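You operate a simulated robot arm through the tools that you are given. There is no shell and no other tool.

Carry out the task below with a simulated robot arm. There is one attempt and no reset: what you move stays moved.

## Task
Set the controls near the top of the black table. At the end: the silver screw is turned to tight; the copper screw is turned to tight; the relay knob is turned to 24 V; the black screw is turned to tight; whatever was shut is shut again. Leave all else as you found it, and nothing knocked over.

The check looks at the end state, three seconds after you hand in, the way a careful person would. Anything else that was tipped, shoved, dropped, spilled or broken makes it a failure.

## Robot
A 7-joint arm with a two-finger parallel gripper, fixed in place. Base frame: the origin is at the foot of the arm, x ahead of it, y to its left, z up; the work surface is at about z = 2. Lengths are in mm, angles in rad, forces in N, time in s.
With the tool pointing down near the work surface it reaches from about 220 to 580 mm from the base axis. Its first joint turns from -1.152 to 1.152 rad. Payload 2.5 kg.
The tool frame sits at the grasp point between the pads (the TCP): z along the fingers, y along the line on which they close. The tips reach 23 mm beyond it. Largest opening 94 mm; finger width 38, thickness 10; the body of the gripper, 54 by 96 mm, starts 39 mm behind the TCP.
Orientation is that of the tool frame in the base frame, as [roll, pitch, yaw] about the fixed x, y, z axes, in that order (R = Rz(yaw) Ry(pitch) Rx(roll)). With the fingers straight down and closing along the base's y, the tool's x points along the base's -x, its y along +y and its z along -z.

## Interface
- The arm moves only by the tool nudge_tool. Its arguments are lists of equal length, an entry for each row: "rotation": the turn, a rotation vector about the base's x, y, z in rad, a list of three; "travel": the shift along the base's x, y, z in mm, a list of three; "grip": the gripper command, from -1 (shut) to 1 (fully open), values between in proportion. In form: {"rotation": [[ax, ay, az], ...], "travel": [[x, y, z], ...], "grip": [grip, ...]}. A call has 1 to 20 rows; each row is the pose to reach, as a shift and turn from the pose commanded when the call began. A row lasts 0.2 s, in which the tool goes at most 50 mm and 0.15 rad; a call with a longer step from one row to the next is refused whole, and so is a gripper value outside its range. A pose out of reach is approached as far as the arm can. The call stops where the force on the tool passes 40 N (or 10 N more than at its start, if that is more) or the arm is blocked; 0.2 s more then pass. The fingers move at their own pace (about 108 mm/s each) and stop on an object; they squeeze with about 30 N. The grip force told is the motor's: it shows also when the fingers shut on nothing. Time passes only in rows, and 0.2 s behind the last, so rows that repeat a pose let the fingers close. It gives the time, the measured TCP pose, the force on the tool (base axes), the opening and the grip force at its end, in the units of the frame above (readings bear some noise), with the torque about the TCP (base axes, N m) and any sound that the robot's microphone picked up.
- Cameras (640 x 400 px; columns grow to the right, rows downward): "scene" is fixed at [111.4, -396.8, 564.2]; the picture's right is [0.90, -0.44, 0.00], its down [-0.18, -0.36, -0.91] and it looks along [0.40, 0.82, -0.41] (base axes); focal length 327 px, centre (320, 200). "wrist" rides on the gripper at [86, 16, -74] in the tool frame; the picture's right is [-0.18, 0.98, 0.00], its down [-0.58, -0.11, -0.81] and it looks along [-0.79, -0.15, 0.59] (tool axes); focal length 243 px, centre (320, 200). There is no depth. A picture from a camera that has moved, and an enlarged one, comes with that camera's place and axes in the base frame and with its lens.
- snapshot(camera): a new picture of that camera. It takes no simulated time.
- enlarge(camera, box): a new picture of the part [left, top, right, bottom] of that camera's present view, enlarged. It takes no simulated time.
- finish_job(): hands the job in; it is judged then, once.

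Places have to be worked out from the pictures, the camera data and where the tool is seen. Open the gripper and draw the arm clear of the work before you hand the job in, unless the task says otherwise.

The tools are called after ">>>" by a JSON object that holds its "name" and its "arguments". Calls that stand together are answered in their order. nudge_tool: Moves the arm, as the interface text tells. Its arguments: {"type":"object","properties":{"rotation":{"type":"array","items":{"type":"array","items":{"type":"number"}}},"travel":{"type":"array","items":{"type":"array","items":{"type":"number"}}},"grip":{"type":"array","items":{"type":"number"}}},"required":["rotation","travel","grip"]} The other tools are called the same way: snapshot (camera) takes a picture; enlarge (camera, box) takes an enlarged picture of a part of a camera's view; finish_job () hands the job in.

At the start:

```text
time: 0.0
eef_pos: [362.8, 144.7, 409.7]
tool_rot: [-3.14, -0.002, -3.141]
force: [0.4, 0.6, 0.2]
torque: [0.0, 0.0, -0.02]
width: 94.1
finger_force: 0.0
```

scene: 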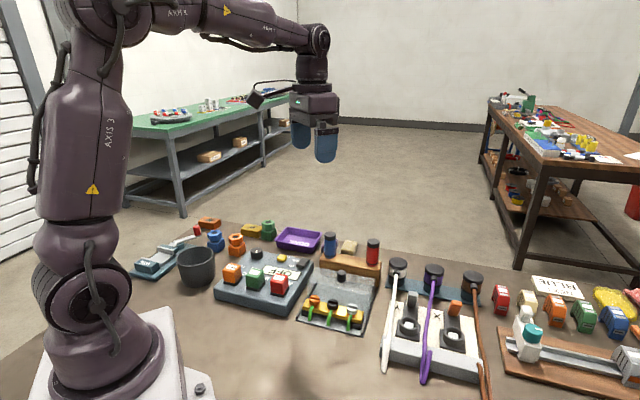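
wrist: 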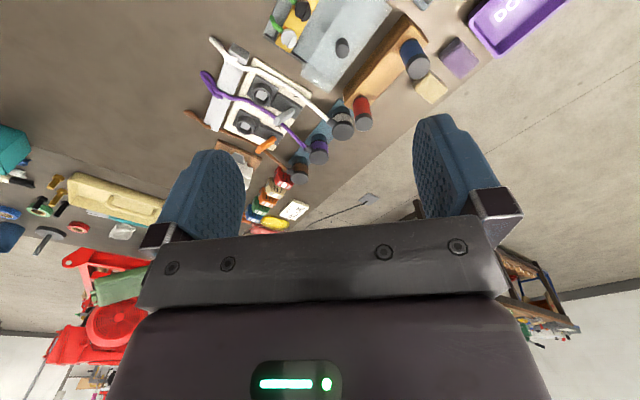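

I'll look closer at the work surface first to find the controls.

>>> {"name": "enlarge", "arguments": {"camera": "scene", "box": [120, 200, 380, 362]}}

>>> {"name": "enlarge", "arguments": {"camera": "scene", "box": [380, 238, 640, 400]}}

>>> {"name": "enlarge", "arguments": {"camera": "wrist", "box": [170, 0, 490, 200]}}

```text
2.46 times, centred on (250, 281) of scene
camera zoom: at [111.4, -396.8, 564.2], right [0.9, -0.44, 0.0], down [-0.18, -0.36, -0.91], along [0.4, 0.82, -0.41], focal length 804 px, centre (492, 1)
```

zoom: 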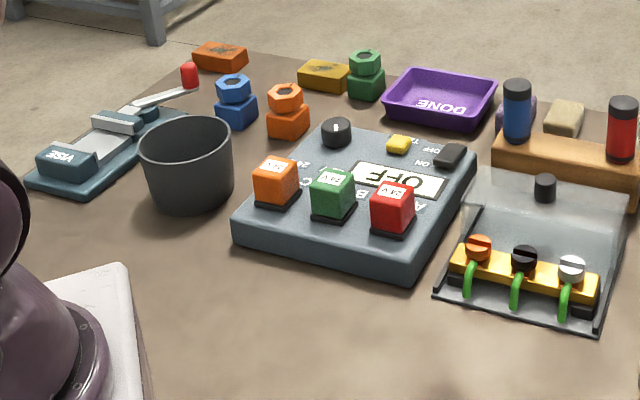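

```text
2.46 times, centred on (510, 319) of scene
camera zoom: at [111.4, -396.8, 564.2], right [0.9, -0.44, 0.0], down [-0.18, -0.36, -0.91], along [0.4, 0.82, -0.41], focal length 804 px, centre (-148, -93)
```

zoom: 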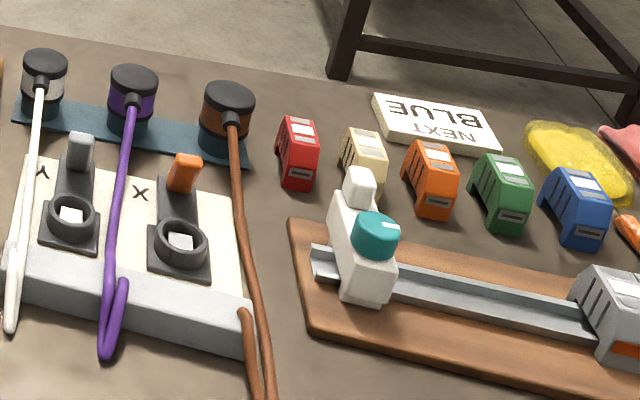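

```text
2.00 times, centred on (330, 100) of wrist
camera zoom: at [276.7, 162.9, 484.9], right [0.18, 0.98, 0.0], down [0.58, -0.11, 0.81], along [0.79, -0.15, -0.59], focal length 485 px, centre (300, 400)
```

zoom: 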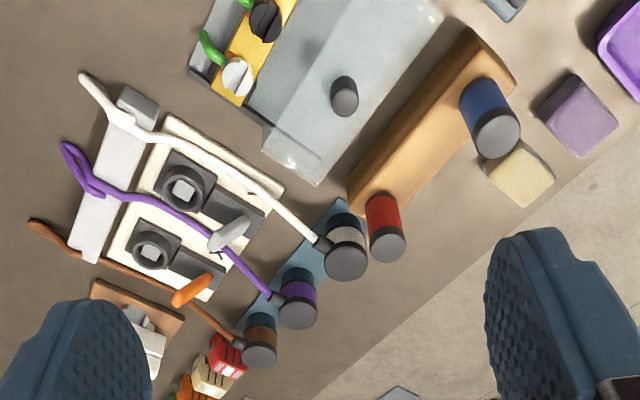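

The terminal strip with three screws sits under or next to a transparent lid. I'll zoom in further on the candidate controls to read their labels.

>>> {"name": "enlarge", "arguments": {"camera": "scene", "box": [290, 260, 386, 320]}}

>>> {"name": "enlarge", "arguments": {"camera": "scene", "box": [205, 240, 325, 315]}}

>>> {"name": "enlarge", "arguments": {"camera": "scene", "box": [490, 300, 600, 370]}}

>>> {"name": "enlarge", "arguments": {"camera": "scene", "box": [376, 250, 496, 325]}}

>>> {"name": "enlarge", "arguments": {"camera": "scene", "box": [560, 270, 640, 400]}}

```text
6.67 times, centred on (338, 290) of scene
camera zoom: at [111.4, -396.8, 564.2], right [0.9, -0.44, 0.0], down [-0.18, -0.36, -0.91], along [0.4, 0.82, -0.41], focal length 2178 px, centre (200, -400)
```

zoom: 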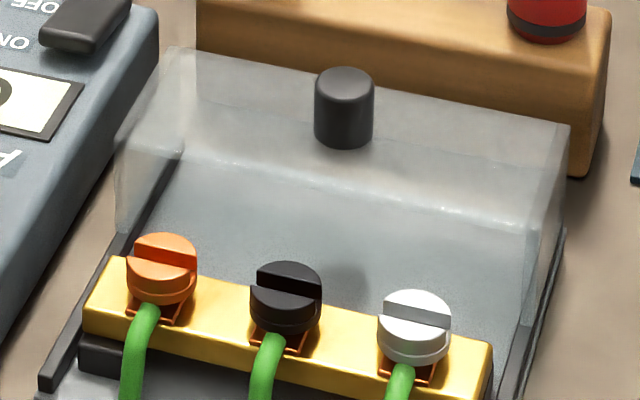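

```text
5.33 times, centred on (265, 278) of scene
camera zoom: at [111.4, -396.8, 564.2], right [0.9, -0.44, 0.0], down [-0.18, -0.36, -0.91], along [0.4, 0.82, -0.41], focal length 1743 px, centre (613, -213)
```

zoom: 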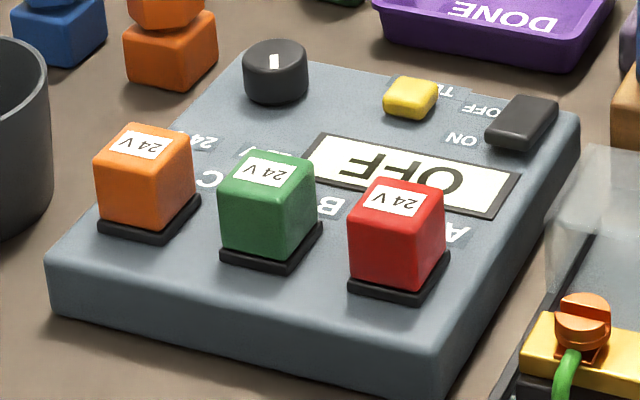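

```text
5.71 times, centred on (545, 335) of scene
camera zoom: at [111.4, -396.8, 564.2], right [0.9, -0.44, 0.0], down [-0.18, -0.36, -0.91], along [0.4, 0.82, -0.41], focal length 1867 px, centre (-966, -571)
```

zoom: 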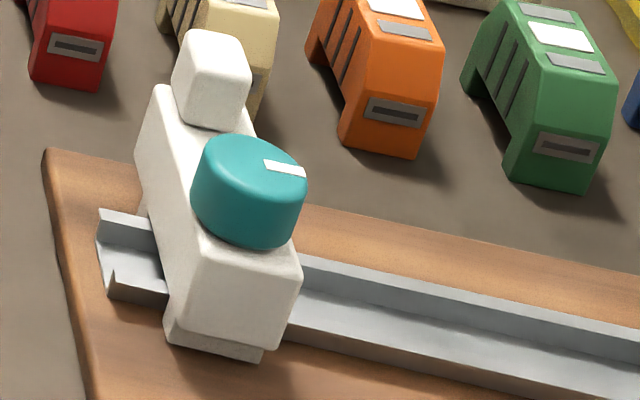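

```text
5.33 times, centred on (436, 288) of scene
camera zoom: at [111.4, -396.8, 564.2], right [0.9, -0.44, 0.0], down [-0.18, -0.36, -0.91], along [0.4, 0.82, -0.41], focal length 1743 px, centre (-299, -267)
```

zoom: 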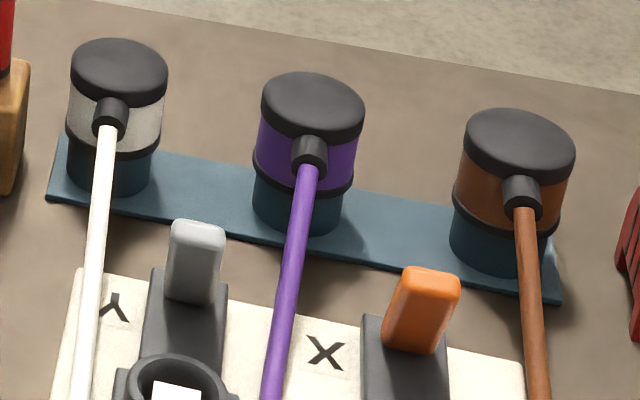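

```text
3.08 times, centred on (600, 335) of scene
camera zoom: at [111.4, -396.8, 564.2], right [0.9, -0.44, 0.0], down [-0.18, -0.36, -0.91], along [0.4, 0.82, -0.41], focal length 1006 px, centre (-542, -215)
```

zoom: 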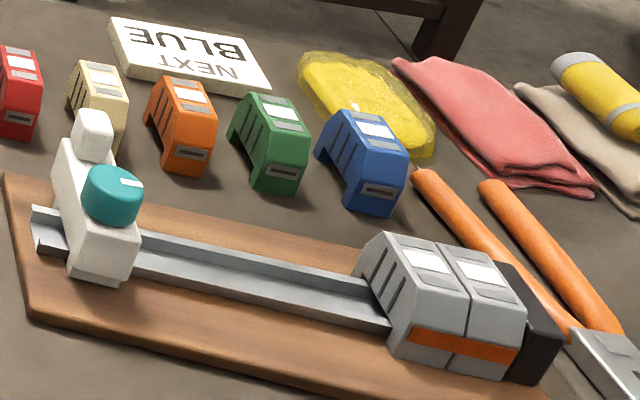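

The black knob on the grey relay panel (next to the "24 V" marks) looks like the relay knob, and the teal one is a DIN end-stop. I'll move the wrist camera, staying high, to see the panel and lid from another side.

>>> {"name": "nudge_tool", "arguments": {"rotation": [[0, 0, 0.13], [0, 0, 0.26], [0, 0, 0.39], [0, 0, 0.52], [0, 0, 0.65], [0, 0, 0.785], [0, 0, 0.785]], "travel": [[-20, 8, 0], [-40, 16, 0], [-60, 24, 0], [-80, 32, 0], [-105, 42, 0], [-130, 53, 0], [-130, 53, 0]], "grip": [1, 1, 1, 1, 1, 1, 1]}}

>>> {"name": "snapshot", "arguments": {"camera": "wrist"}}

```text
time: 1.6
eef_pos: [232.5, 198.4, 411.5]
tool_rot: [3.141, -0.001, -2.354]
force: [0.0, -0.1, 0.8]
torque: [-0.03, 0.0, -0.02]
width: 94.0
finger_force: 0.1
```

```text
taken
camera wrist: at [159.4, 149.9, 485.5], right [-0.57, 0.82, 0.0], down [0.49, 0.34, 0.81], along [0.66, 0.46, -0.59], focal length 243 px, centre (320, 200)
```

wrist: 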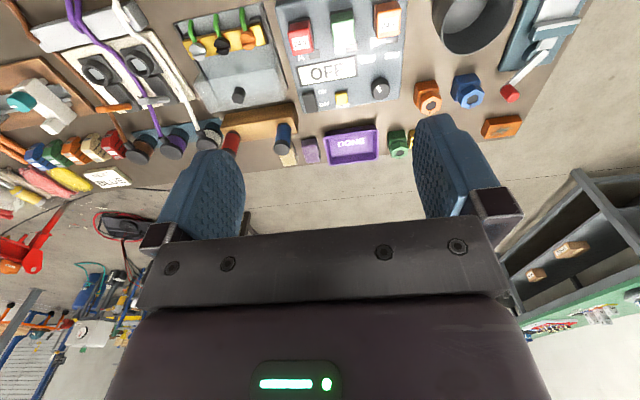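

>>> {"name": "enlarge", "arguments": {"camera": "wrist", "box": [270, 0, 414, 115]}}

>>> {"name": "enlarge", "arguments": {"camera": "wrist", "box": [165, 0, 309, 115]}}

```text
3.48 times, centred on (342, 58) of wrist
camera zoom: at [159.4, 149.9, 485.5], right [-0.57, 0.82, 0.0], down [0.49, 0.34, 0.81], along [0.66, 0.46, -0.59], focal length 844 px, centre (244, 696)
```

zoom: 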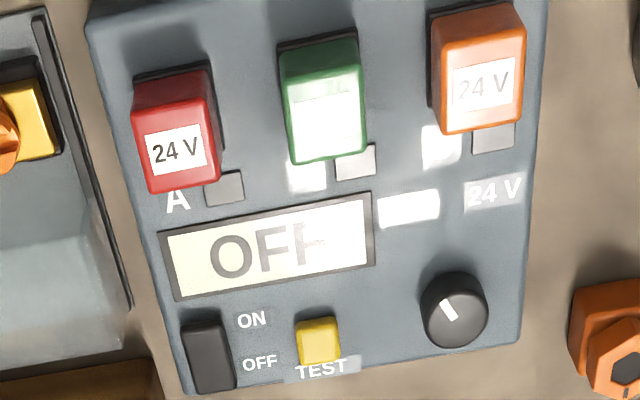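

```text
3.48 times, centred on (237, 58) of wrist
camera zoom: at [159.4, 149.9, 485.5], right [-0.57, 0.82, 0.0], down [0.49, 0.34, 0.81], along [0.66, 0.46, -0.59], focal length 844 px, centre (609, 696)
```

zoom: 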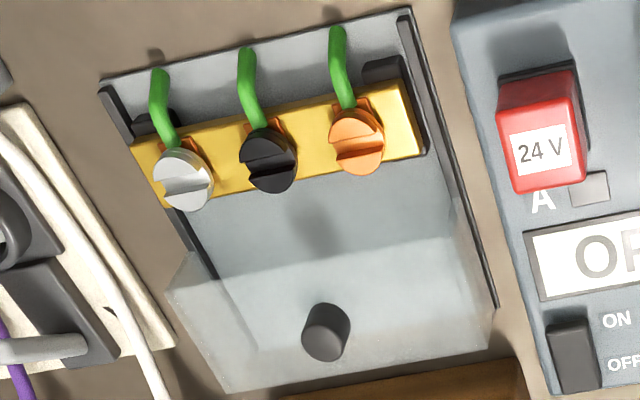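

The black knob points to the left label and has to go clockwise to "24 V". I'll get a closer side view of the lid/terminal box to see whether the lid covers the screws.

>>> {"name": "nudge_tool", "arguments": {"rotation": [[0, 0, -0.14], [0, 0, -0.28], [0, 0, -0.42], [0, 0, -0.56], [0, 0, -0.7], [0, 0, -0.84], [0, 0, -0.98], [0, 0, -1.12], [0, 0, -1.26], [0, 0, -1.395], [0, 0, -1.395]], "travel": [[9, 2, -18], [18, 4, -36], [27, 6, -54], [36, 8, -72], [45, 10, -90], [54, 12, -108], [63, 14, -126], [72, 15, -144], [81, 17, -165], [88, 18, -180], [88, 18, -180]], "grip": [1, 1, 1, 1, 1, 1, 1, 1, 1, 1, 1]}}

>>> {"name": "snapshot", "arguments": {"camera": "wrist"}}

>>> {"name": "snapshot", "arguments": {"camera": "scene"}}

```text
time: 4.0
eef_pos: [320.4, 214.3, 231.4]
tool_rot: [3.141, -0.002, 2.531]
force: [-0.7, 0.3, 0.7]
torque: [0.02, 0.02, -0.01]
width: 94.2
finger_force: 0.1
```

```text
taken
camera wrist: at [259.9, 279.8, 305.9], right [0.72, 0.7, 0.0], down [0.41, -0.42, 0.81], along [0.56, -0.58, -0.59], focal length 243 px, centre (320, 200)
```

wrist: 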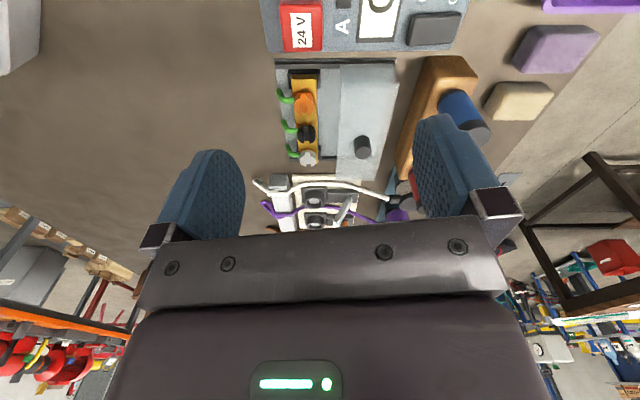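

```text
taken
```

scene: 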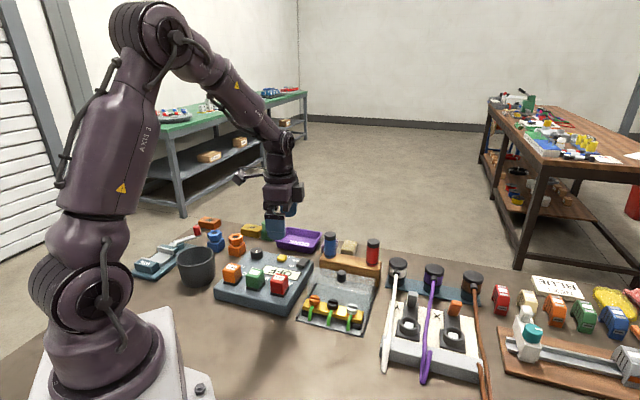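

>>> {"name": "enlarge", "arguments": {"camera": "wrist", "box": [260, 40, 420, 190]}}

```text
2.67 times, centred on (340, 115) of wrist
camera zoom: at [259.9, 279.8, 305.9], right [0.72, 0.7, 0.0], down [0.41, -0.42, 0.81], along [0.56, -0.58, -0.59], focal length 647 px, centre (267, 427)
```

zoom: 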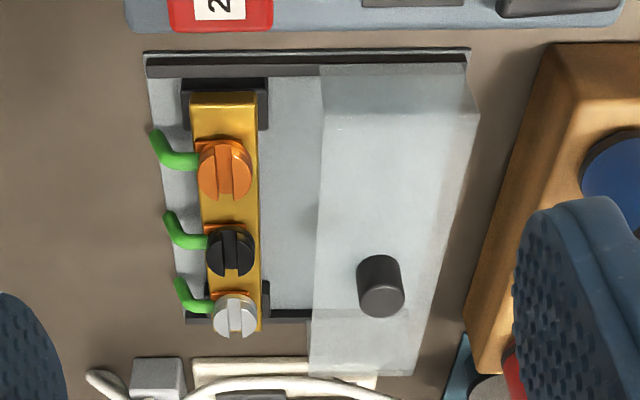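

The lid is a sliding cover, parked at the back, so the screws are already exposed and I'll leave it alone. Next I'll zoom in on the screws and panel from both cameras to triangulate and read the slot orientations.

>>> {"name": "enlarge", "arguments": {"camera": "wrist", "box": [270, 65, 350, 115]}}

>>> {"name": "enlarge", "arguments": {"camera": "wrist", "box": [270, 115, 350, 165]}}

>>> {"name": "enlarge", "arguments": {"camera": "scene", "box": [300, 290, 364, 330]}}

>>> {"name": "enlarge", "arguments": {"camera": "scene", "box": [225, 240, 305, 290]}}

```text
8.00 times, centred on (310, 90) of wrist
camera zoom: at [259.9, 279.8, 305.9], right [0.72, 0.7, 0.0], down [0.41, -0.42, 0.81], along [0.56, -0.58, -0.59], focal length 1941 px, centre (400, 1080)
```

zoom: 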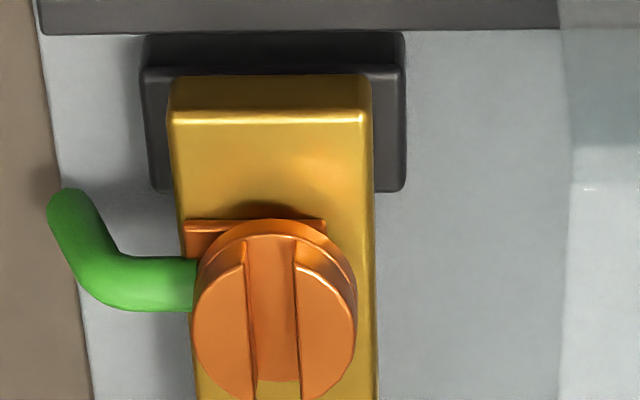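

```text
8.00 times, centred on (310, 140) of wrist
camera zoom: at [259.9, 279.8, 305.9], right [0.72, 0.7, 0.0], down [0.41, -0.42, 0.81], along [0.56, -0.58, -0.59], focal length 1941 px, centre (400, 680)
```

zoom: 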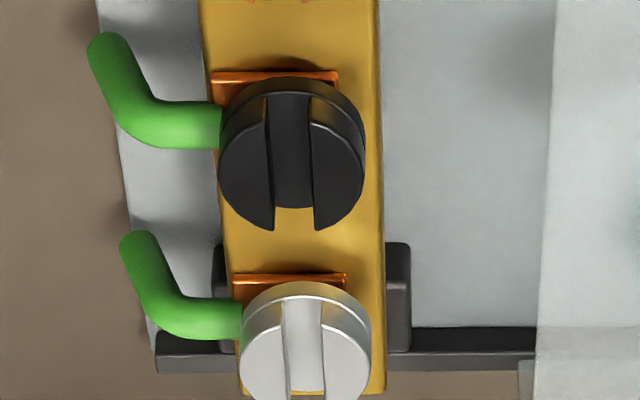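

```text
10.00 times, centred on (332, 310) of scene
camera zoom: at [111.4, -396.8, 564.2], right [0.9, -0.44, 0.0], down [-0.18, -0.36, -0.91], along [0.4, 0.82, -0.41], focal length 3268 px, centre (200, -900)
```

zoom: 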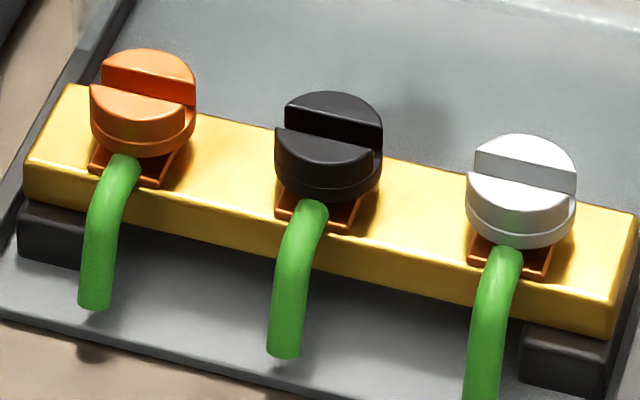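

```text
8.00 times, centred on (265, 265) of scene
camera zoom: at [111.4, -396.8, 564.2], right [0.9, -0.44, 0.0], down [-0.18, -0.36, -0.91], along [0.4, 0.82, -0.41], focal length 2614 px, centre (760, -320)
```

zoom: 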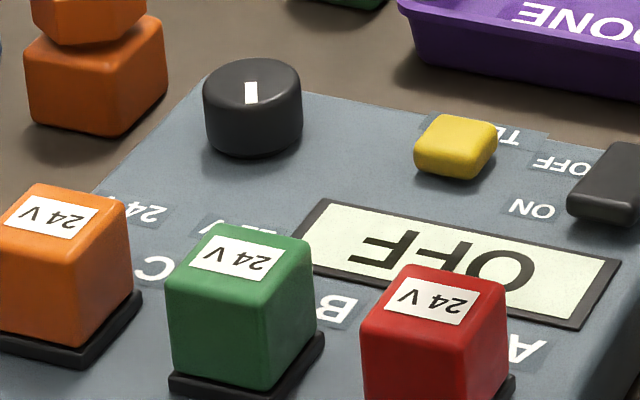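

Triangulation gives the heads' tops at about z=43.5: copper (363.3, 147.8), black (395.2, 115.8), silver (427.1, 84.5), each about 24 mm across. I'll go above the copper screw with the fingers set to close across the strip and check alignment.

>>> {"name": "nudge_tool", "arguments": {"rotation": [[0, 0, -0.06], [0, 0, -0.12], [0, 0, -0.175], [0, 0, -0.175], [0, 0, -0.175], [0, 0, -0.175]], "travel": [[14, -23, -5], [28, -46, -30], [42.5, -67.9, -60], [42.5, -67.9, -90], [42.5, -67.9, -119.7], [42.5, -67.9, -119.7]], "grip": [0.5, 0.2, 0.1, 0.0, 0.0, 0.0]}}

>>> {"name": "enlarge", "arguments": {"camera": "scene", "box": [260, 220, 420, 320]}}

>>> {"name": "snapshot", "arguments": {"camera": "wrist"}}

```text
time: 5.4
eef_pos: [364.1, 147.0, 111.2]
tool_rot: [3.141, -0.002, 2.355]
force: [1.3, -0.7, -0.8]
torque: [-0.02, 0.0, 0.0]
width: 47.0
finger_force: 0.1
```

```text
4.00 times, centred on (340, 270) of scene
camera zoom: at [111.4, -396.8, 564.2], right [0.9, -0.44, 0.0], down [-0.18, -0.36, -0.91], along [0.4, 0.82, -0.41], focal length 1307 px, centre (240, -80)
```

zoom: 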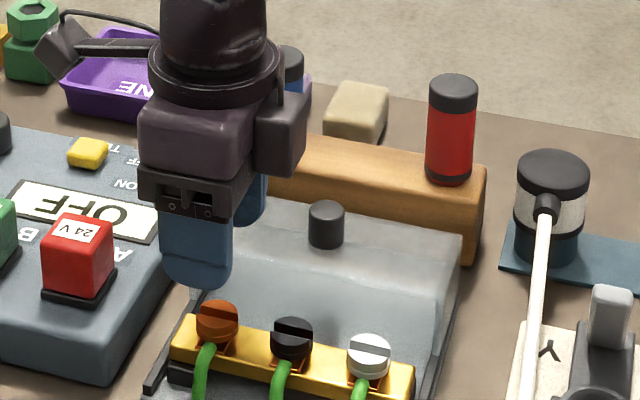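

```text
taken
camera wrist: at [314.5, 221.1, 185.2], right [0.82, 0.57, 0.0], down [0.33, -0.49, 0.81], along [0.46, -0.67, -0.59], focal length 243 px, centre (320, 200)
```

wrist: 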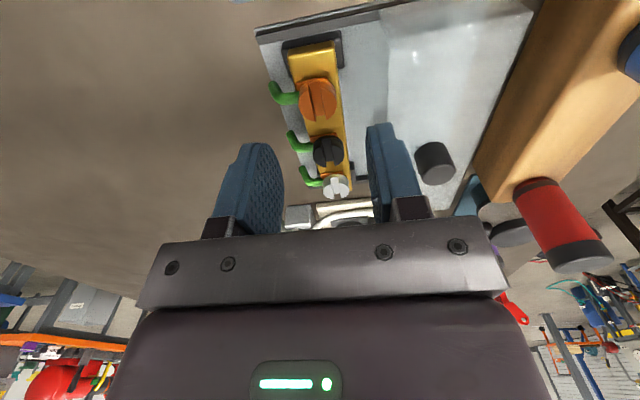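

The gripper is centred above the copper head. I'll descend with a 47 mm opening to tips about z=38.

>>> {"name": "nudge_tool", "arguments": {"rotation": [[0, 0, 0], [0, 0, 0], [0, 0, 0], [0, 0, 0], [0, 0, 0]], "travel": [[0, 0, -15], [0, 0, -30], [0, 0, -42], [0, 0, -48.5], [0, 0, -48.5]], "grip": [0, 0, 0, 0, 0]}}

>>> {"name": "enlarge", "arguments": {"camera": "scene", "box": [280, 250, 376, 310]}}

>>> {"name": "snapshot", "arguments": {"camera": "wrist"}}

```text
time: 6.6
eef_pos: [365.2, 148.6, 61.2]
tool_rot: [3.142, 0.001, 2.356]
force: [0.0, -1.3, -0.2]
torque: [0.04, 0.0, -0.01]
width: 47.0
finger_force: 0.1
```

```text
6.67 times, centred on (328, 280) of scene
camera zoom: at [111.4, -396.8, 564.2], right [0.9, -0.44, 0.0], down [-0.18, -0.36, -0.91], along [0.4, 0.82, -0.41], focal length 2178 px, centre (267, -333)
```

zoom: 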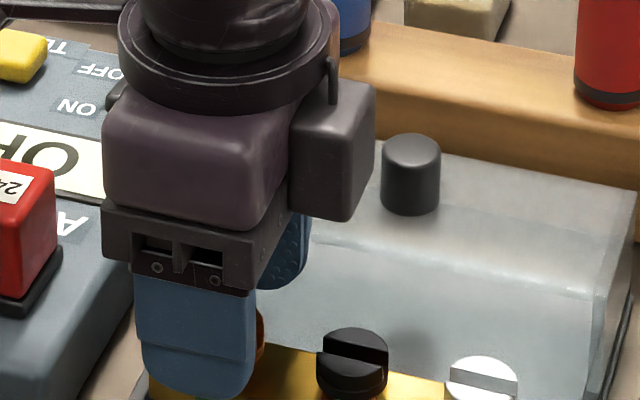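

```text
taken
camera wrist: at [314.9, 221.7, 136.0], right [0.82, 0.57, 0.0], down [0.33, -0.49, 0.81], along [0.46, -0.66, -0.59], focal length 243 px, centre (320, 200)
```

wrist: 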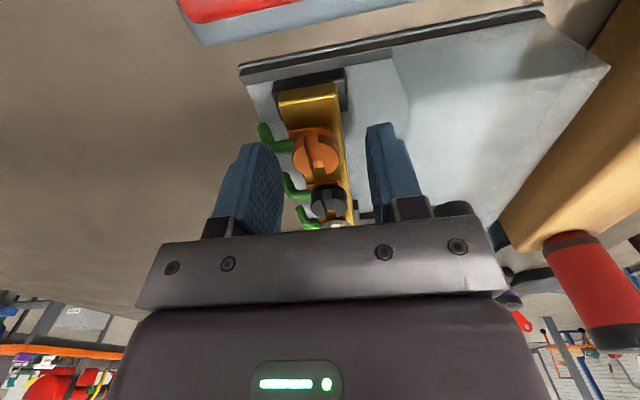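

Fingers straddle the copper head; closing now.

>>> {"name": "nudge_tool", "arguments": {"rotation": [[0, 0, 0], [0, 0, 0], [0, 0, 0]], "travel": [[0, 0, 0], [0, 0, 0], [0, 0, 0]], "grip": [-0.4, -1, -1]}}

>>> {"name": "snapshot", "arguments": {"camera": "wrist"}}

```text
time: 7.4
eef_pos: [363.2, 145.5, 61.7]
tool_rot: [-3.136, -0.001, 2.355]
force: [-18.2, -14.3, 16.7]
torque: [-0.22, 0.31, -0.02]
width: 24.5
finger_force: 44.9
```

```text
taken
camera wrist: at [313.9, 220.4, 135.9], right [0.83, 0.56, -0.01], down [0.34, -0.49, 0.81], along [0.45, -0.67, -0.59], focal length 243 px, centre (320, 200)
```

wrist: 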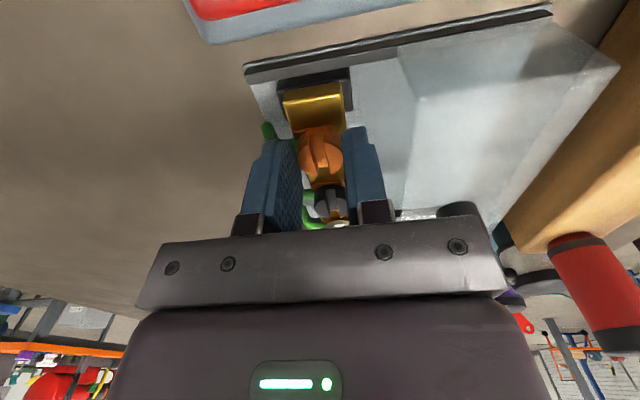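

Grip is on (24.5 mm) but a side load of ~23 N toward −n says I'm about 1.5–2 mm off. I'll relax, shift slightly and up 1 mm, and re-close.

>>> {"name": "nudge_tool", "arguments": {"rotation": [[0, 0, 0], [0, 0, 0], [0, 0, 0], [0, 0, 0], [0, 0, 0], [0, 0, 0]], "travel": [[0, 0, 0], [-1.4, -1.4, 1], [-1.4, -1.4, 1], [-1.4, -1.4, 1], [-1.4, -1.4, 1], [-1.4, -1.4, 1]], "grip": [-0.3, -0.3, -0.3, -1, -1, -1]}}

```text
time: 8.8
eef_pos: [362.9, 145.4, 63.1]
tool_rot: [3.142, 0.0, 2.356]
force: [-1.8, 0.1, 3.0]
torque: [-0.2, -0.01, 0.0]
width: 24.6
finger_force: 45.0
```

The load is now near zero. I'll turn clockwise slowly and watch the torque.

>>> {"name": "nudge_tool", "arguments": {"rotation": [[0, 0, -0.1], [0, 0, -0.2], [0, 0, -0.3], [0, 0, -0.4], [0, 0, -0.5], [0, 0, -0.5]], "travel": [[0, 0, 0], [0, 0, 0], [0, 0, 0], [0, 0, 0], [0, 0, 0], [0, 0, 0]], "grip": [-1, -1, -1, -1, -1, -1]}}

>>> {"name": "snapshot", "arguments": {"camera": "wrist"}}

>>> {"name": "enlarge", "arguments": {"camera": "scene", "box": [280, 250, 376, 310]}}

```text
time: 10.2
eef_pos: [364.2, 145.9, 63.4]
tool_rot: [3.138, 0.001, 1.852]
force: [22.6, -1.0, -31.8]
torque: [0.15, -0.19, -0.01]
width: 24.8
finger_force: 45.5
```

```text
taken
camera wrist: at [354.5, 235.5, 137.9], right [1.0, 0.1, 0.0], down [0.05, -0.59, 0.81], along [0.08, -0.8, -0.59], focal length 243 px, centre (320, 200)
```

wrist: 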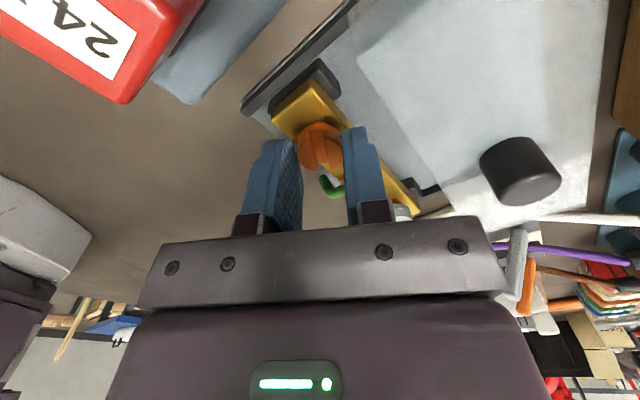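

```text
6.67 times, centred on (328, 280) of scene
camera zoom: at [111.5, -396.7, 564.2], right [0.9, -0.44, 0.0], down [-0.18, -0.37, -0.91], along [0.4, 0.82, -0.41], focal length 2178 px, centre (267, -333)
```

zoom: 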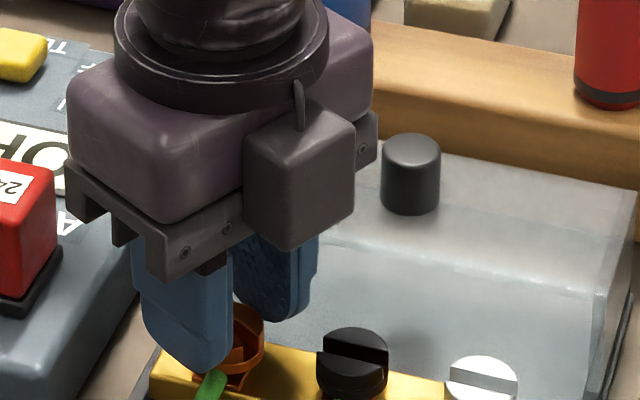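

The screw pulls the tool down as it threads in (−32 N). I'll lower the tool slightly and watch the force relax.

>>> {"name": "nudge_tool", "arguments": {"rotation": [[0, 0, 0], [0, 0, 0]], "travel": [[0, 0, -1], [0, 0, -1]], "grip": [-1, -1]}}

```text
time: 10.8
eef_pos: [363.0, 145.4, 62.8]
tool_rot: [3.137, 0.002, 1.856]
force: [17.3, -4.8, -4.9]
torque: [-0.67, -0.44, 0.02]
width: 24.7
finger_force: 45.2
```

Relaxed. I'll correct the centre a bit, (+1.1, −0.8), and keep turning clockwise while lowering with the thread.

>>> {"name": "nudge_tool", "arguments": {"rotation": [[0, 0, 0], [0, 0, -0.1], [0, 0, -0.2], [0, 0, -0.3], [0, 0, -0.3]], "travel": [[1.1, -0.8, 0], [1.1, -0.8, -0.2], [1.1, -0.8, -0.5], [1.1, -0.8, -0.7], [1.1, -0.8, -0.7]], "grip": [-1, -1, -1, -1, -1]}}

>>> {"name": "enlarge", "arguments": {"camera": "scene", "box": [290, 270, 354, 310]}}

```text
time: 12.0
eef_pos: [363.9, 147.5, 61.9]
tool_rot: [3.141, -0.002, 1.553]
force: [0.9, -4.1, 33.9]
torque: [-0.07, 0.16, 0.03]
width: 24.4
finger_force: 44.4
```

```text
10.00 times, centred on (322, 290) of scene
camera zoom: at [111.3, -396.8, 564.2], right [0.9, -0.44, 0.0], down [-0.18, -0.36, -0.91], along [0.4, 0.82, -0.41], focal length 3268 px, centre (300, -700)
```

zoom: 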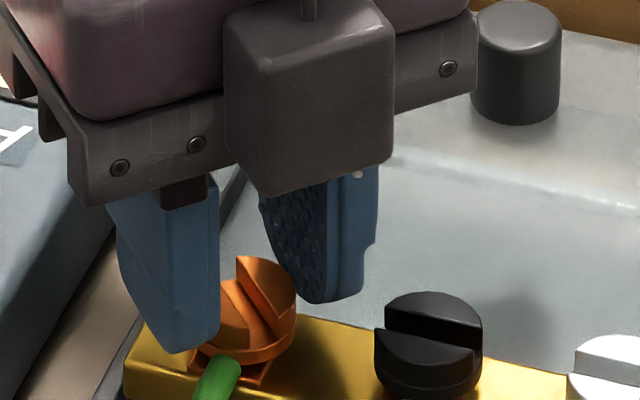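

Now the force is upward (+34 N), so I've lowered too far; the slot has clearly turned about 45°. I'll raise 1.2 mm and continue.

>>> {"name": "nudge_tool", "arguments": {"rotation": [[0, 0, 0], [0, 0, -0.1], [0, 0, -0.2], [0, 0, -0.3], [0, 0, -0.3]], "travel": [[0, 0, 1.2], [0, 0, 1.2], [0, 0, 1.2], [0, 0, 1.2], [0, 0, 1.2]], "grip": [-1, -1, -1, -1, -1]}}

>>> {"name": "enlarge", "arguments": {"camera": "scene", "box": [290, 270, 354, 310]}}

```text
time: 13.2
eef_pos: [363.6, 147.2, 61.4]
tool_rot: [3.139, -0.002, 1.255]
force: [19.6, 8.3, -13.8]
torque: [0.27, -0.26, 0.02]
width: 24.8
finger_force: 45.0
```

```text
10.00 times, centred on (322, 290) of scene
camera zoom: at [111.5, -396.7, 564.2], right [0.9, -0.44, 0.0], down [-0.18, -0.36, -0.91], along [0.4, 0.82, -0.41], focal length 3268 px, centre (300, -700)
```

zoom: 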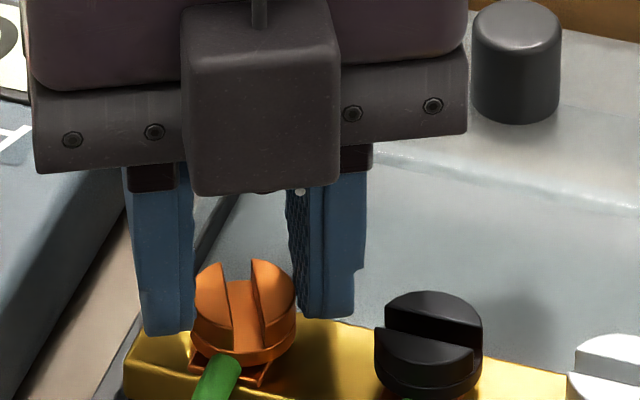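

The slot follows the gripper with little torque. Continuing clockwise with a small recentre.

>>> {"name": "nudge_tool", "arguments": {"rotation": [[0, 0, 0], [0, 0, -0.1], [0, 0, -0.2], [0, 0, -0.3], [0, 0, -0.4], [0, 0, -0.4]], "travel": [[0.9, 0, -0.4], [0.9, 0, -0.4], [0.9, 0, -0.4], [0.9, 0, -0.4], [0.9, 0, -0.4], [0.9, 0, -0.4]], "grip": [-1, -1, -1, -1, -1, -1]}}

>>> {"name": "enlarge", "arguments": {"camera": "scene", "box": [290, 270, 354, 310]}}

```text
time: 14.6
eef_pos: [365.8, 145.6, 61.9]
tool_rot: [-3.14, 0.001, 0.854]
force: [14.7, 7.3, -7.5]
torque: [0.25, 0.0, -0.02]
width: 24.3
finger_force: 45.5
```

```text
10.00 times, centred on (322, 290) of scene
camera zoom: at [111.4, -396.8, 564.2], right [0.9, -0.44, 0.0], down [-0.18, -0.36, -0.91], along [0.4, 0.82, -0.41], focal length 3268 px, centre (300, -700)
```

zoom: 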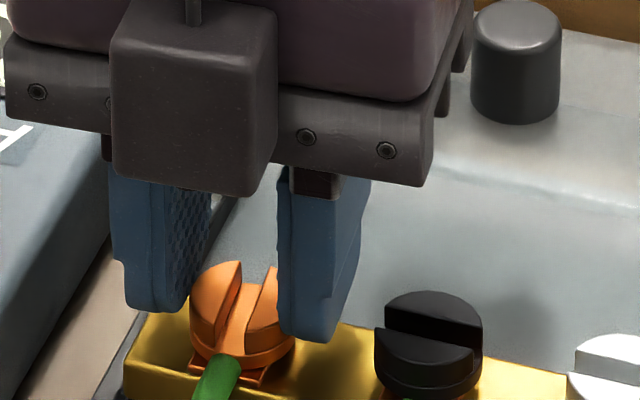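

Turned 86° so far and still free. Continuing.

>>> {"name": "nudge_tool", "arguments": {"rotation": [[0, 0, 0], [0, 0, -0.1], [0, 0, -0.2], [0, 0, -0.3], [0, 0, -0.4], [0, 0, -0.4]], "travel": [[0.9, 0, -0.3], [0.9, 0, -0.3], [0.9, 0, -0.3], [0.9, 0, -0.3], [0.9, 0, -0.3], [0.9, 0, -0.3]], "grip": [-1, -1, -1, -1, -1, -1]}}

>>> {"name": "enlarge", "arguments": {"camera": "scene", "box": [290, 270, 354, 310]}}

```text
time: 16.0
eef_pos: [365.4, 146.2, 60.9]
tool_rot: [-3.139, 0.004, 0.456]
force: [-10.7, -1.3, 27.6]
torque: [-0.32, 0.7, 0.75]
width: 24.5
finger_force: 44.9
```

```text
10.00 times, centred on (322, 290) of scene
camera zoom: at [111.3, -396.8, 564.2], right [0.9, -0.44, 0.0], down [-0.18, -0.36, -0.91], along [0.4, 0.82, -0.41], focal length 3268 px, centre (300, -700)
```

zoom: 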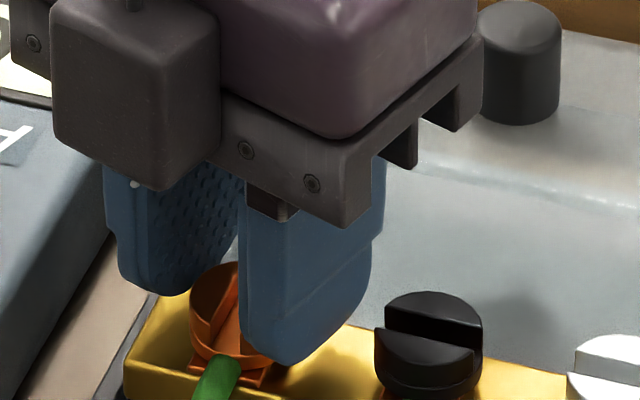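

Torque rose to 0.75 N·m, so a stop has likely been reached. I'll push a bit further to confirm.

>>> {"name": "nudge_tool", "arguments": {"rotation": [[0, 0, -0.08], [0, 0, -0.15], [0, 0, -0.15]], "travel": [[-0.6, 0, 0.7], [-0.6, 0, 0.7], [-0.6, 0, 0.7]], "grip": [-1, -1, -1]}}

>>> {"name": "snapshot", "arguments": {"camera": "wrist"}}

```text
time: 16.8
eef_pos: [365.0, 145.4, 61.8]
tool_rot: [3.139, -0.001, 0.304]
force: [7.3, -0.4, -12.6]
torque: [0.12, -0.91, 0.23]
width: 24.8
finger_force: 44.9
```

```text
taken
camera wrist: at [452.1, 157.6, 136.2], right [0.12, -0.99, 0.0], down [-0.59, -0.07, 0.8], along [-0.8, -0.1, -0.59], focal length 243 px, centre (320, 200)
```

wrist: 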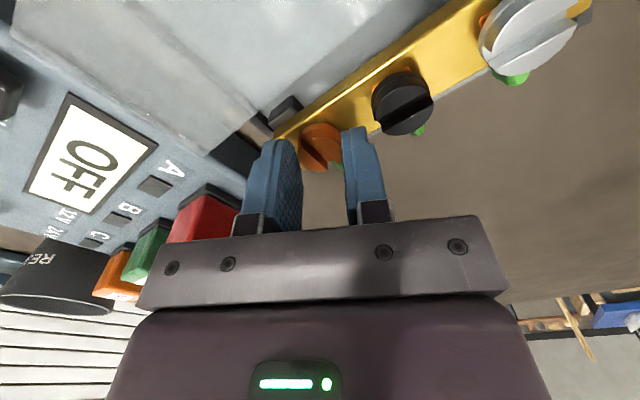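

The torque dropped, so the fingers are probably slipping on the stopped head. I'll open just slightly, lift clear, and check the slot.

>>> {"name": "nudge_tool", "arguments": {"rotation": [[0, 0, 0], [0, 0, 0], [0, 0, 0], [0, 0, 0], [0, 0, 0], [0, 0, 0]], "travel": [[0, 0, 0], [0, 0, 0], [0, 0, 15], [0, 0, 40], [0, 0, 70], [0, 0, 70]], "grip": [-0.38, -0.38, -0.38, -0.38, -0.38, -0.38]}}

>>> {"name": "enlarge", "arguments": {"camera": "scene", "box": [300, 290, 364, 330]}}

>>> {"name": "snapshot", "arguments": {"camera": "wrist"}}

```text
time: 18.2
eef_pos: [364.1, 145.4, 131.7]
tool_rot: [3.142, 0.0, 0.306]
force: [0.6, 0.4, 0.5]
torque: [0.02, 0.04, 0.01]
width: 29.1
finger_force: 0.0
```

```text
10.00 times, centred on (332, 310) of scene
camera zoom: at [111.4, -396.8, 564.2], right [0.9, -0.44, 0.0], down [-0.18, -0.36, -0.91], along [0.4, 0.82, -0.41], focal length 3268 px, centre (200, -900)
```

zoom: 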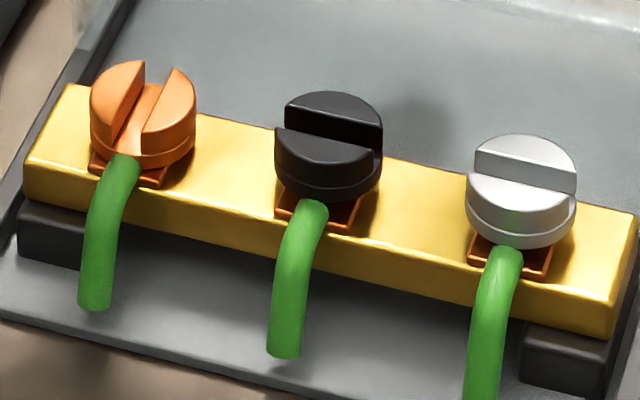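

```text
taken
camera wrist: at [450.4, 157.0, 206.2], right [0.12, -0.99, 0.0], down [-0.59, -0.07, 0.81], along [-0.8, -0.1, -0.59], focal length 243 px, centre (320, 200)
```

wrist: 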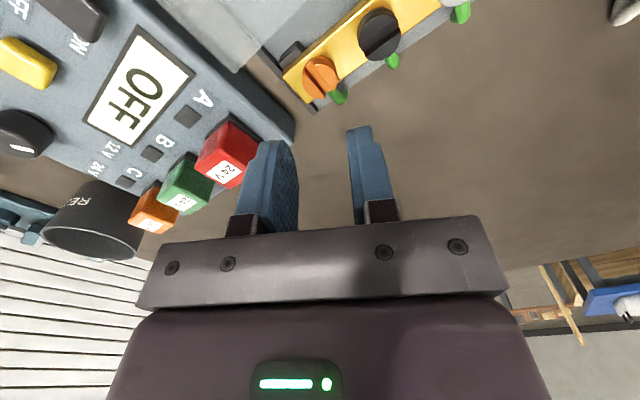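

The copper slot has turned roughly a quarter turn and the head sank about 3 mm, so my grip got shallow and may have slipped. I'll re-grip about 3 mm deeper and test for a firm stop.

>>> {"name": "nudge_tool", "arguments": {"rotation": [[0, 0, 0.15], [0, 0, 0.3], [0, 0, 0.45], [0, 0, 0.6], [0, 0, 0.75], [0, 0, 0.9], [0, 0, 0.9], [0, 0, 0.9], [0, 0, 0.9], [0, 0, 0.9]], "travel": [[0, 0, 0], [0, 0, 0], [0, 0, -10], [0, 0, -25], [0, 0, -40], [0, 0, -55], [0, 0, -65], [0, 0, -73.3], [0, 0, -73.3], [0, 0, -73.3]], "grip": [-0.3, -0.3, -0.3, -0.3, -0.3, -0.3, -0.3, -0.3, -1, -1]}}

>>> {"name": "enlarge", "arguments": {"camera": "scene", "box": [290, 270, 354, 310]}}

```text
time: 20.4
eef_pos: [364.0, 146.6, 60.8]
tool_rot: [3.14, 0.0, 1.206]
force: [3.8, -2.5, 5.6]
torque: [-0.59, 0.23, 0.03]
width: 24.8
finger_force: 44.9
```

```text
10.00 times, centred on (322, 290) of scene
camera zoom: at [111.4, -396.8, 564.2], right [0.9, -0.44, 0.0], down [-0.18, -0.36, -0.91], along [0.4, 0.82, -0.41], focal length 3268 px, centre (300, -700)
```

zoom: 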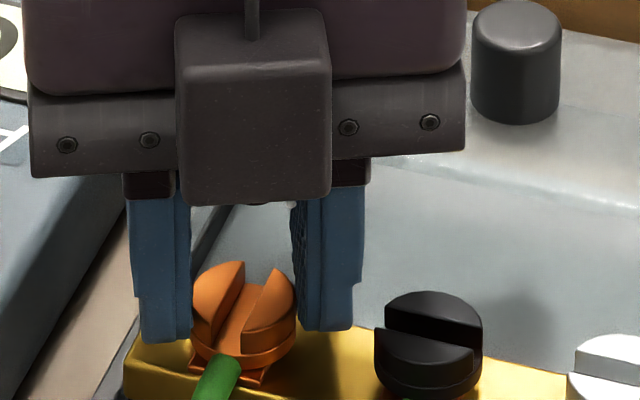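

Good deep grip. Now testing clockwise in small steps.

>>> {"name": "nudge_tool", "arguments": {"rotation": [[0, 0, -0.05], [0, 0, -0.1], [0, 0, -0.1]], "travel": [[0, 0, 0], [0, 0, 0], [0, 0, 0]], "grip": [-1, -1, -1]}}

>>> {"name": "nudge_tool", "arguments": {"rotation": [[0, 0, -0.05], [0, 0, -0.1], [0, 0, -0.1]], "travel": [[0, 0, 0], [0, 0, 0], [0, 0, 0]], "grip": [-1, -1, -1]}}

>>> {"name": "nudge_tool", "arguments": {"rotation": [[0, 0, -0.05], [0, 0, -0.1], [0, 0, -0.1]], "travel": [[0, 0, 0], [0, 0, 0], [0, 0, 0]], "grip": [-1, -1, -1]}}

>>> {"name": "enlarge", "arguments": {"camera": "scene", "box": [290, 270, 354, 310]}}

```text
time: 21.2
eef_pos: [364.1, 146.8, 59.7]
tool_rot: [-3.141, -0.003, 1.106]
force: [1.7, -1.6, 9.5]
torque: [0.2, -0.15, 0.38]
width: 24.9
finger_force: 45.3
```

```text
time: 22.0
eef_pos: [364.5, 146.4, 58.7]
tool_rot: [-3.14, 0.001, 1.005]
force: [0.7, 1.1, 11.0]
torque: [0.0, 0.05, 0.15]
width: 24.2
finger_force: 45.3
```

```text
time: 22.8
eef_pos: [365.5, 146.1, 59.8]
tool_rot: [-3.14, 0.0, 0.906]
force: [0.7, -0.4, 4.4]
torque: [0.09, -0.18, 0.62]
width: 24.5
finger_force: 45.1
```

```text
10.00 times, centred on (322, 290) of scene
camera zoom: at [111.4, -396.8, 564.2], right [0.9, -0.44, 0.0], down [-0.18, -0.36, -0.91], along [0.4, 0.82, -0.41], focal length 3268 px, centre (300, -700)
```

zoom: 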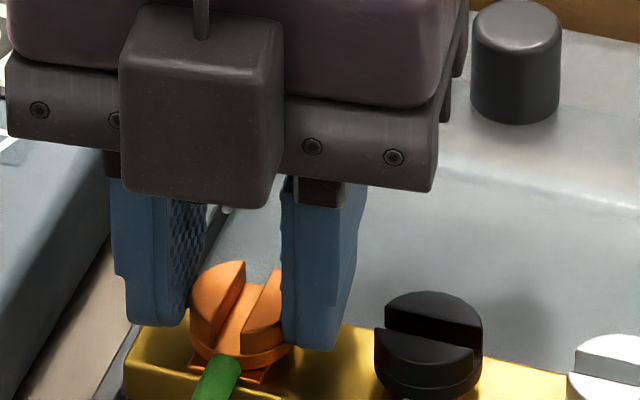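

The slot no longer moves while the fingers slip against 0.2–0.6 N·m, so copper is at its stop (tight). I'll release, lift, turn back and move above the black screw at the refined centre (396.1, 114.0).

>>> {"name": "nudge_tool", "arguments": {"rotation": [[0, 0, 0], [0, 0, 0], [0, 0, 0], [0, 0, 0], [0, 0, 0.15], [0, 0, 0.3], [0, 0, 0.45], [0, 0, 0.6], [0, 0, 0.75], [0, 0, 0.9], [0, 0, 1.05], [0, 0, 1.2], [0, 0, 1.35], [0, 0, 1.45], [0, 0, 1.45]], "travel": [[0, 0, 0], [0, 0, 0], [0, 0, 15], [0, 0, 50], [4, -4, 50], [8, -8, 50], [12, -12, 50], [16, -16, 50], [20, -20, 50], [24, -24, 50], [28, -28, 50], [31.9, -31.6, 50], [31.9, -31.6, 50], [31.9, -31.6, 50], [31.9, -31.6, 50]], "grip": [-0.38, -0.38, -0.38, -0.3, -0.2, -0.1, 0, 0, 0, 0, 0, 0, 0, 0, 0]}}

>>> {"name": "snapshot", "arguments": {"camera": "wrist"}}

>>> {"name": "enlarge", "arguments": {"camera": "scene", "box": [280, 250, 376, 310]}}

```text
time: 26.0
eef_pos: [396.2, 113.7, 109.7]
tool_rot: [-3.14, 0.0, 2.361]
force: [-0.4, 0.0, 0.6]
torque: [0.0, -0.01, 0.01]
width: 46.9
finger_force: 0.0
```

```text
taken
camera wrist: at [346.8, 187.8, 184.2], right [0.82, 0.57, 0.0], down [0.34, -0.49, 0.81], along [0.46, -0.66, -0.59], focal length 243 px, centre (320, 200)
```

wrist: 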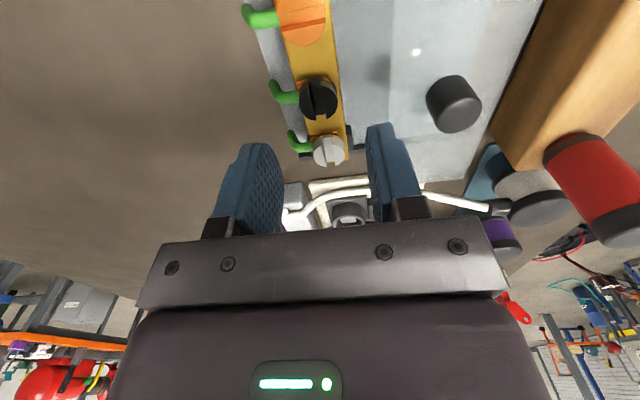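

```text
6.67 times, centred on (328, 280) of scene
camera zoom: at [111.4, -396.8, 564.2], right [0.9, -0.44, 0.0], down [-0.18, -0.36, -0.91], along [0.4, 0.82, -0.41], focal length 2178 px, centre (267, -333)
```

zoom: 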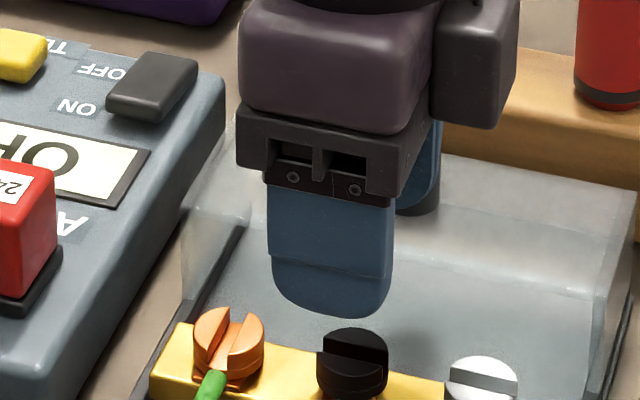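

Aligned over the black head. Descending to tips ~z=39 and closing.

>>> {"name": "nudge_tool", "arguments": {"rotation": [[0, 0, 0], [0, 0, 0], [0, 0, 0], [0, 0, 0], [0, 0, 0], [0, 0, 0], [0, 0, 0]], "travel": [[0, 0, -15], [0, 0, -30], [0, 0, -40], [0, 0, -46.5], [0, 0, -46.5], [0, 0, -46.5], [0, 0, -46.5]], "grip": [0, 0, 0, 0, -0.4, -1, -1]}}

```text
time: 27.6
eef_pos: [396.1, 115.0, 63.3]
tool_rot: [-3.136, -0.003, 2.355]
force: [-11.1, -10.8, 6.3]
torque: [0.15, 0.44, 0.01]
width: 24.5
finger_force: 45.2
```

Small offset again; I'll shift (−0.9, −0.9) and turn clockwise while following the screw down.

>>> {"name": "nudge_tool", "arguments": {"rotation": [[0, 0, 0], [0, 0, -0.1], [0, 0, -0.2], [0, 0, -0.3], [0, 0, -0.4], [0, 0, -0.5], [0, 0, -0.5]], "travel": [[-0.9, -0.9, 0], [-0.9, -0.9, -0.1], [-0.9, -0.9, -0.3], [-0.9, -0.9, -0.5], [-0.9, -0.9, -0.7], [-0.8, -0.9, -0.9], [-0.8, -0.9, -0.9]], "grip": [-1, -1, -1, -1, -1, -1, -1]}}

```text
time: 29.2
eef_pos: [396.0, 113.8, 62.9]
tool_rot: [-3.141, 0.0, 1.856]
force: [-20.0, -15.6, 32.7]
torque: [-0.43, 0.38, 0.03]
width: 24.6
finger_force: 44.9
```

Upward load suggests a fingertip riding on the wire; raise 1.2 mm and continue.

>>> {"name": "nudge_tool", "arguments": {"rotation": [[0, 0, 0], [0, 0, 0]], "travel": [[-0.3, -0.3, 1.2], [-0.3, -0.3, 1.2]], "grip": [-1, -1]}}

```text
time: 29.8
eef_pos: [395.9, 112.9, 63.2]
tool_rot: [3.14, -0.002, 1.858]
force: [-4.9, -10.5, 8.2]
torque: [-0.03, 0.45, 0.02]
width: 24.6
finger_force: 45.3
```

>>> {"name": "nudge_tool", "arguments": {"rotation": [[0, 0, -0.1], [0, 0, -0.2], [0, 0, -0.3], [0, 0, -0.4], [0, 0, -0.4]], "travel": [[0, 0, 0], [0, 0, 0], [0, 0, 0], [0, 0, 0], [0, 0, 0]], "grip": [-1, -1, -1, -1, -1]}}

>>> {"name": "enlarge", "arguments": {"camera": "scene", "box": [300, 280, 364, 320]}}

```text
time: 31.0
eef_pos: [396.6, 113.9, 63.6]
tool_rot: [-3.141, -0.001, 1.455]
force: [6.6, -4.6, -11.7]
torque: [-0.36, 0.07, 0.01]
width: 24.7
finger_force: 45.3
```

```text
10.00 times, centred on (332, 300) of scene
camera zoom: at [111.5, -396.7, 564.2], right [0.9, -0.44, 0.0], down [-0.18, -0.36, -0.91], along [0.4, 0.82, -0.41], focal length 3268 px, centre (200, -800)
```

zoom: 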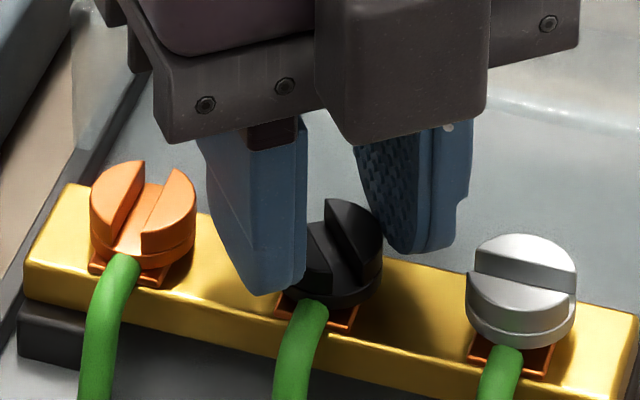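

Black's slot follows. Continuing clockwise, lowering gently.

>>> {"name": "nudge_tool", "arguments": {"rotation": [[0, 0, -0.1], [0, 0, -0.2], [0, 0, -0.3], [0, 0, -0.4], [0, 0, -0.4]], "travel": [[0.2, 0, -0.4], [0.3, 0, -0.6], [0.3, 0, -0.9], [0.3, 0, -1.1], [0.3, 0, -1.1]], "grip": [-1, -1, -1, -1, -1]}}

>>> {"name": "nudge_tool", "arguments": {"rotation": [[0, 0, -0.07], [0, 0, -0.15], [0, 0, -0.2], [0, 0, -0.2]], "travel": [[0, 0, -0.2], [0, 0, -0.3], [0, 0, -0.4], [0, 0, -0.4]], "grip": [-1, -1, -1, -1]}}

>>> {"name": "enlarge", "arguments": {"camera": "scene", "box": [300, 280, 364, 320]}}

```text
time: 32.2
eef_pos: [396.6, 112.3, 62.8]
tool_rot: [-3.14, 0.0, 1.053]
force: [-17.4, -3.8, 32.4]
torque: [-0.15, 0.27, 0.04]
width: 24.9
finger_force: 45.2
```

```text
time: 33.2
eef_pos: [395.0, 112.7, 62.0]
tool_rot: [-3.141, -0.001, 0.857]
force: [-15.3, 1.8, 23.8]
torque: [-0.02, 0.24, 0.02]
width: 24.7
finger_force: 44.8
```

```text
10.00 times, centred on (332, 300) of scene
camera zoom: at [111.3, -396.8, 564.2], right [0.9, -0.44, 0.0], down [-0.18, -0.36, -0.91], along [0.4, 0.82, -0.41], focal length 3268 px, centre (200, -800)
```

zoom: 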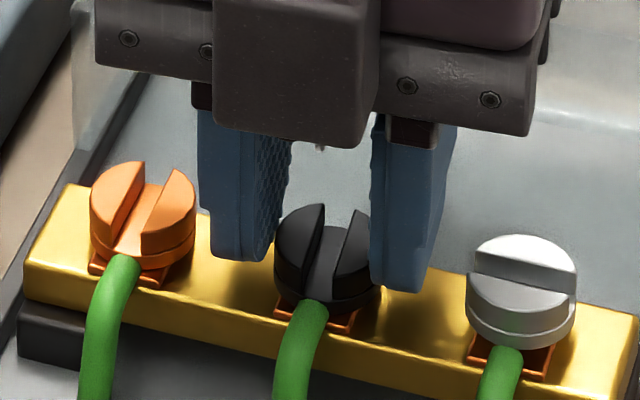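

Not yet at the stop (torque ~0, slot slightly less turned than copper's). Continue.

>>> {"name": "nudge_tool", "arguments": {"rotation": [[0, 0, -0.07], [0, 0, -0.15], [0, 0, -0.15]], "travel": [[-0.7, 0, -0.1], [-0.7, 0, -0.2], [-0.7, 0, -0.2]], "grip": [-1, -1, -1]}}

>>> {"name": "nudge_tool", "arguments": {"rotation": [[0, 0, -0.07], [0, 0, -0.15], [0, 0, -0.15]], "travel": [[0, 0, -0.1], [0, 0, -0.2], [0, 0, -0.2]], "grip": [-1, -1, -1]}}

>>> {"name": "enlarge", "arguments": {"camera": "scene", "box": [300, 280, 364, 320]}}

```text
time: 34.0
eef_pos: [395.8, 113.1, 62.5]
tool_rot: [3.141, -0.003, 0.704]
force: [-0.7, 6.0, 1.6]
torque: [0.21, -0.22, 0.11]
width: 24.7
finger_force: 45.2
```

```text
time: 34.8
eef_pos: [394.4, 112.7, 61.4]
tool_rot: [-3.141, 0.001, 0.557]
force: [-4.7, 3.7, 5.6]
torque: [-0.19, 0.39, 0.59]
width: 24.4
finger_force: 44.7
```

```text
10.00 times, centred on (332, 300) of scene
camera zoom: at [111.4, -396.8, 564.2], right [0.9, -0.44, 0.0], down [-0.18, -0.36, -0.91], along [0.4, 0.82, -0.41], focal length 3268 px, centre (200, -800)
```

zoom: 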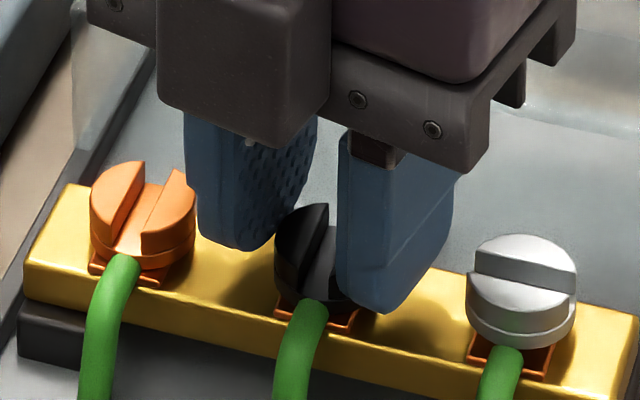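

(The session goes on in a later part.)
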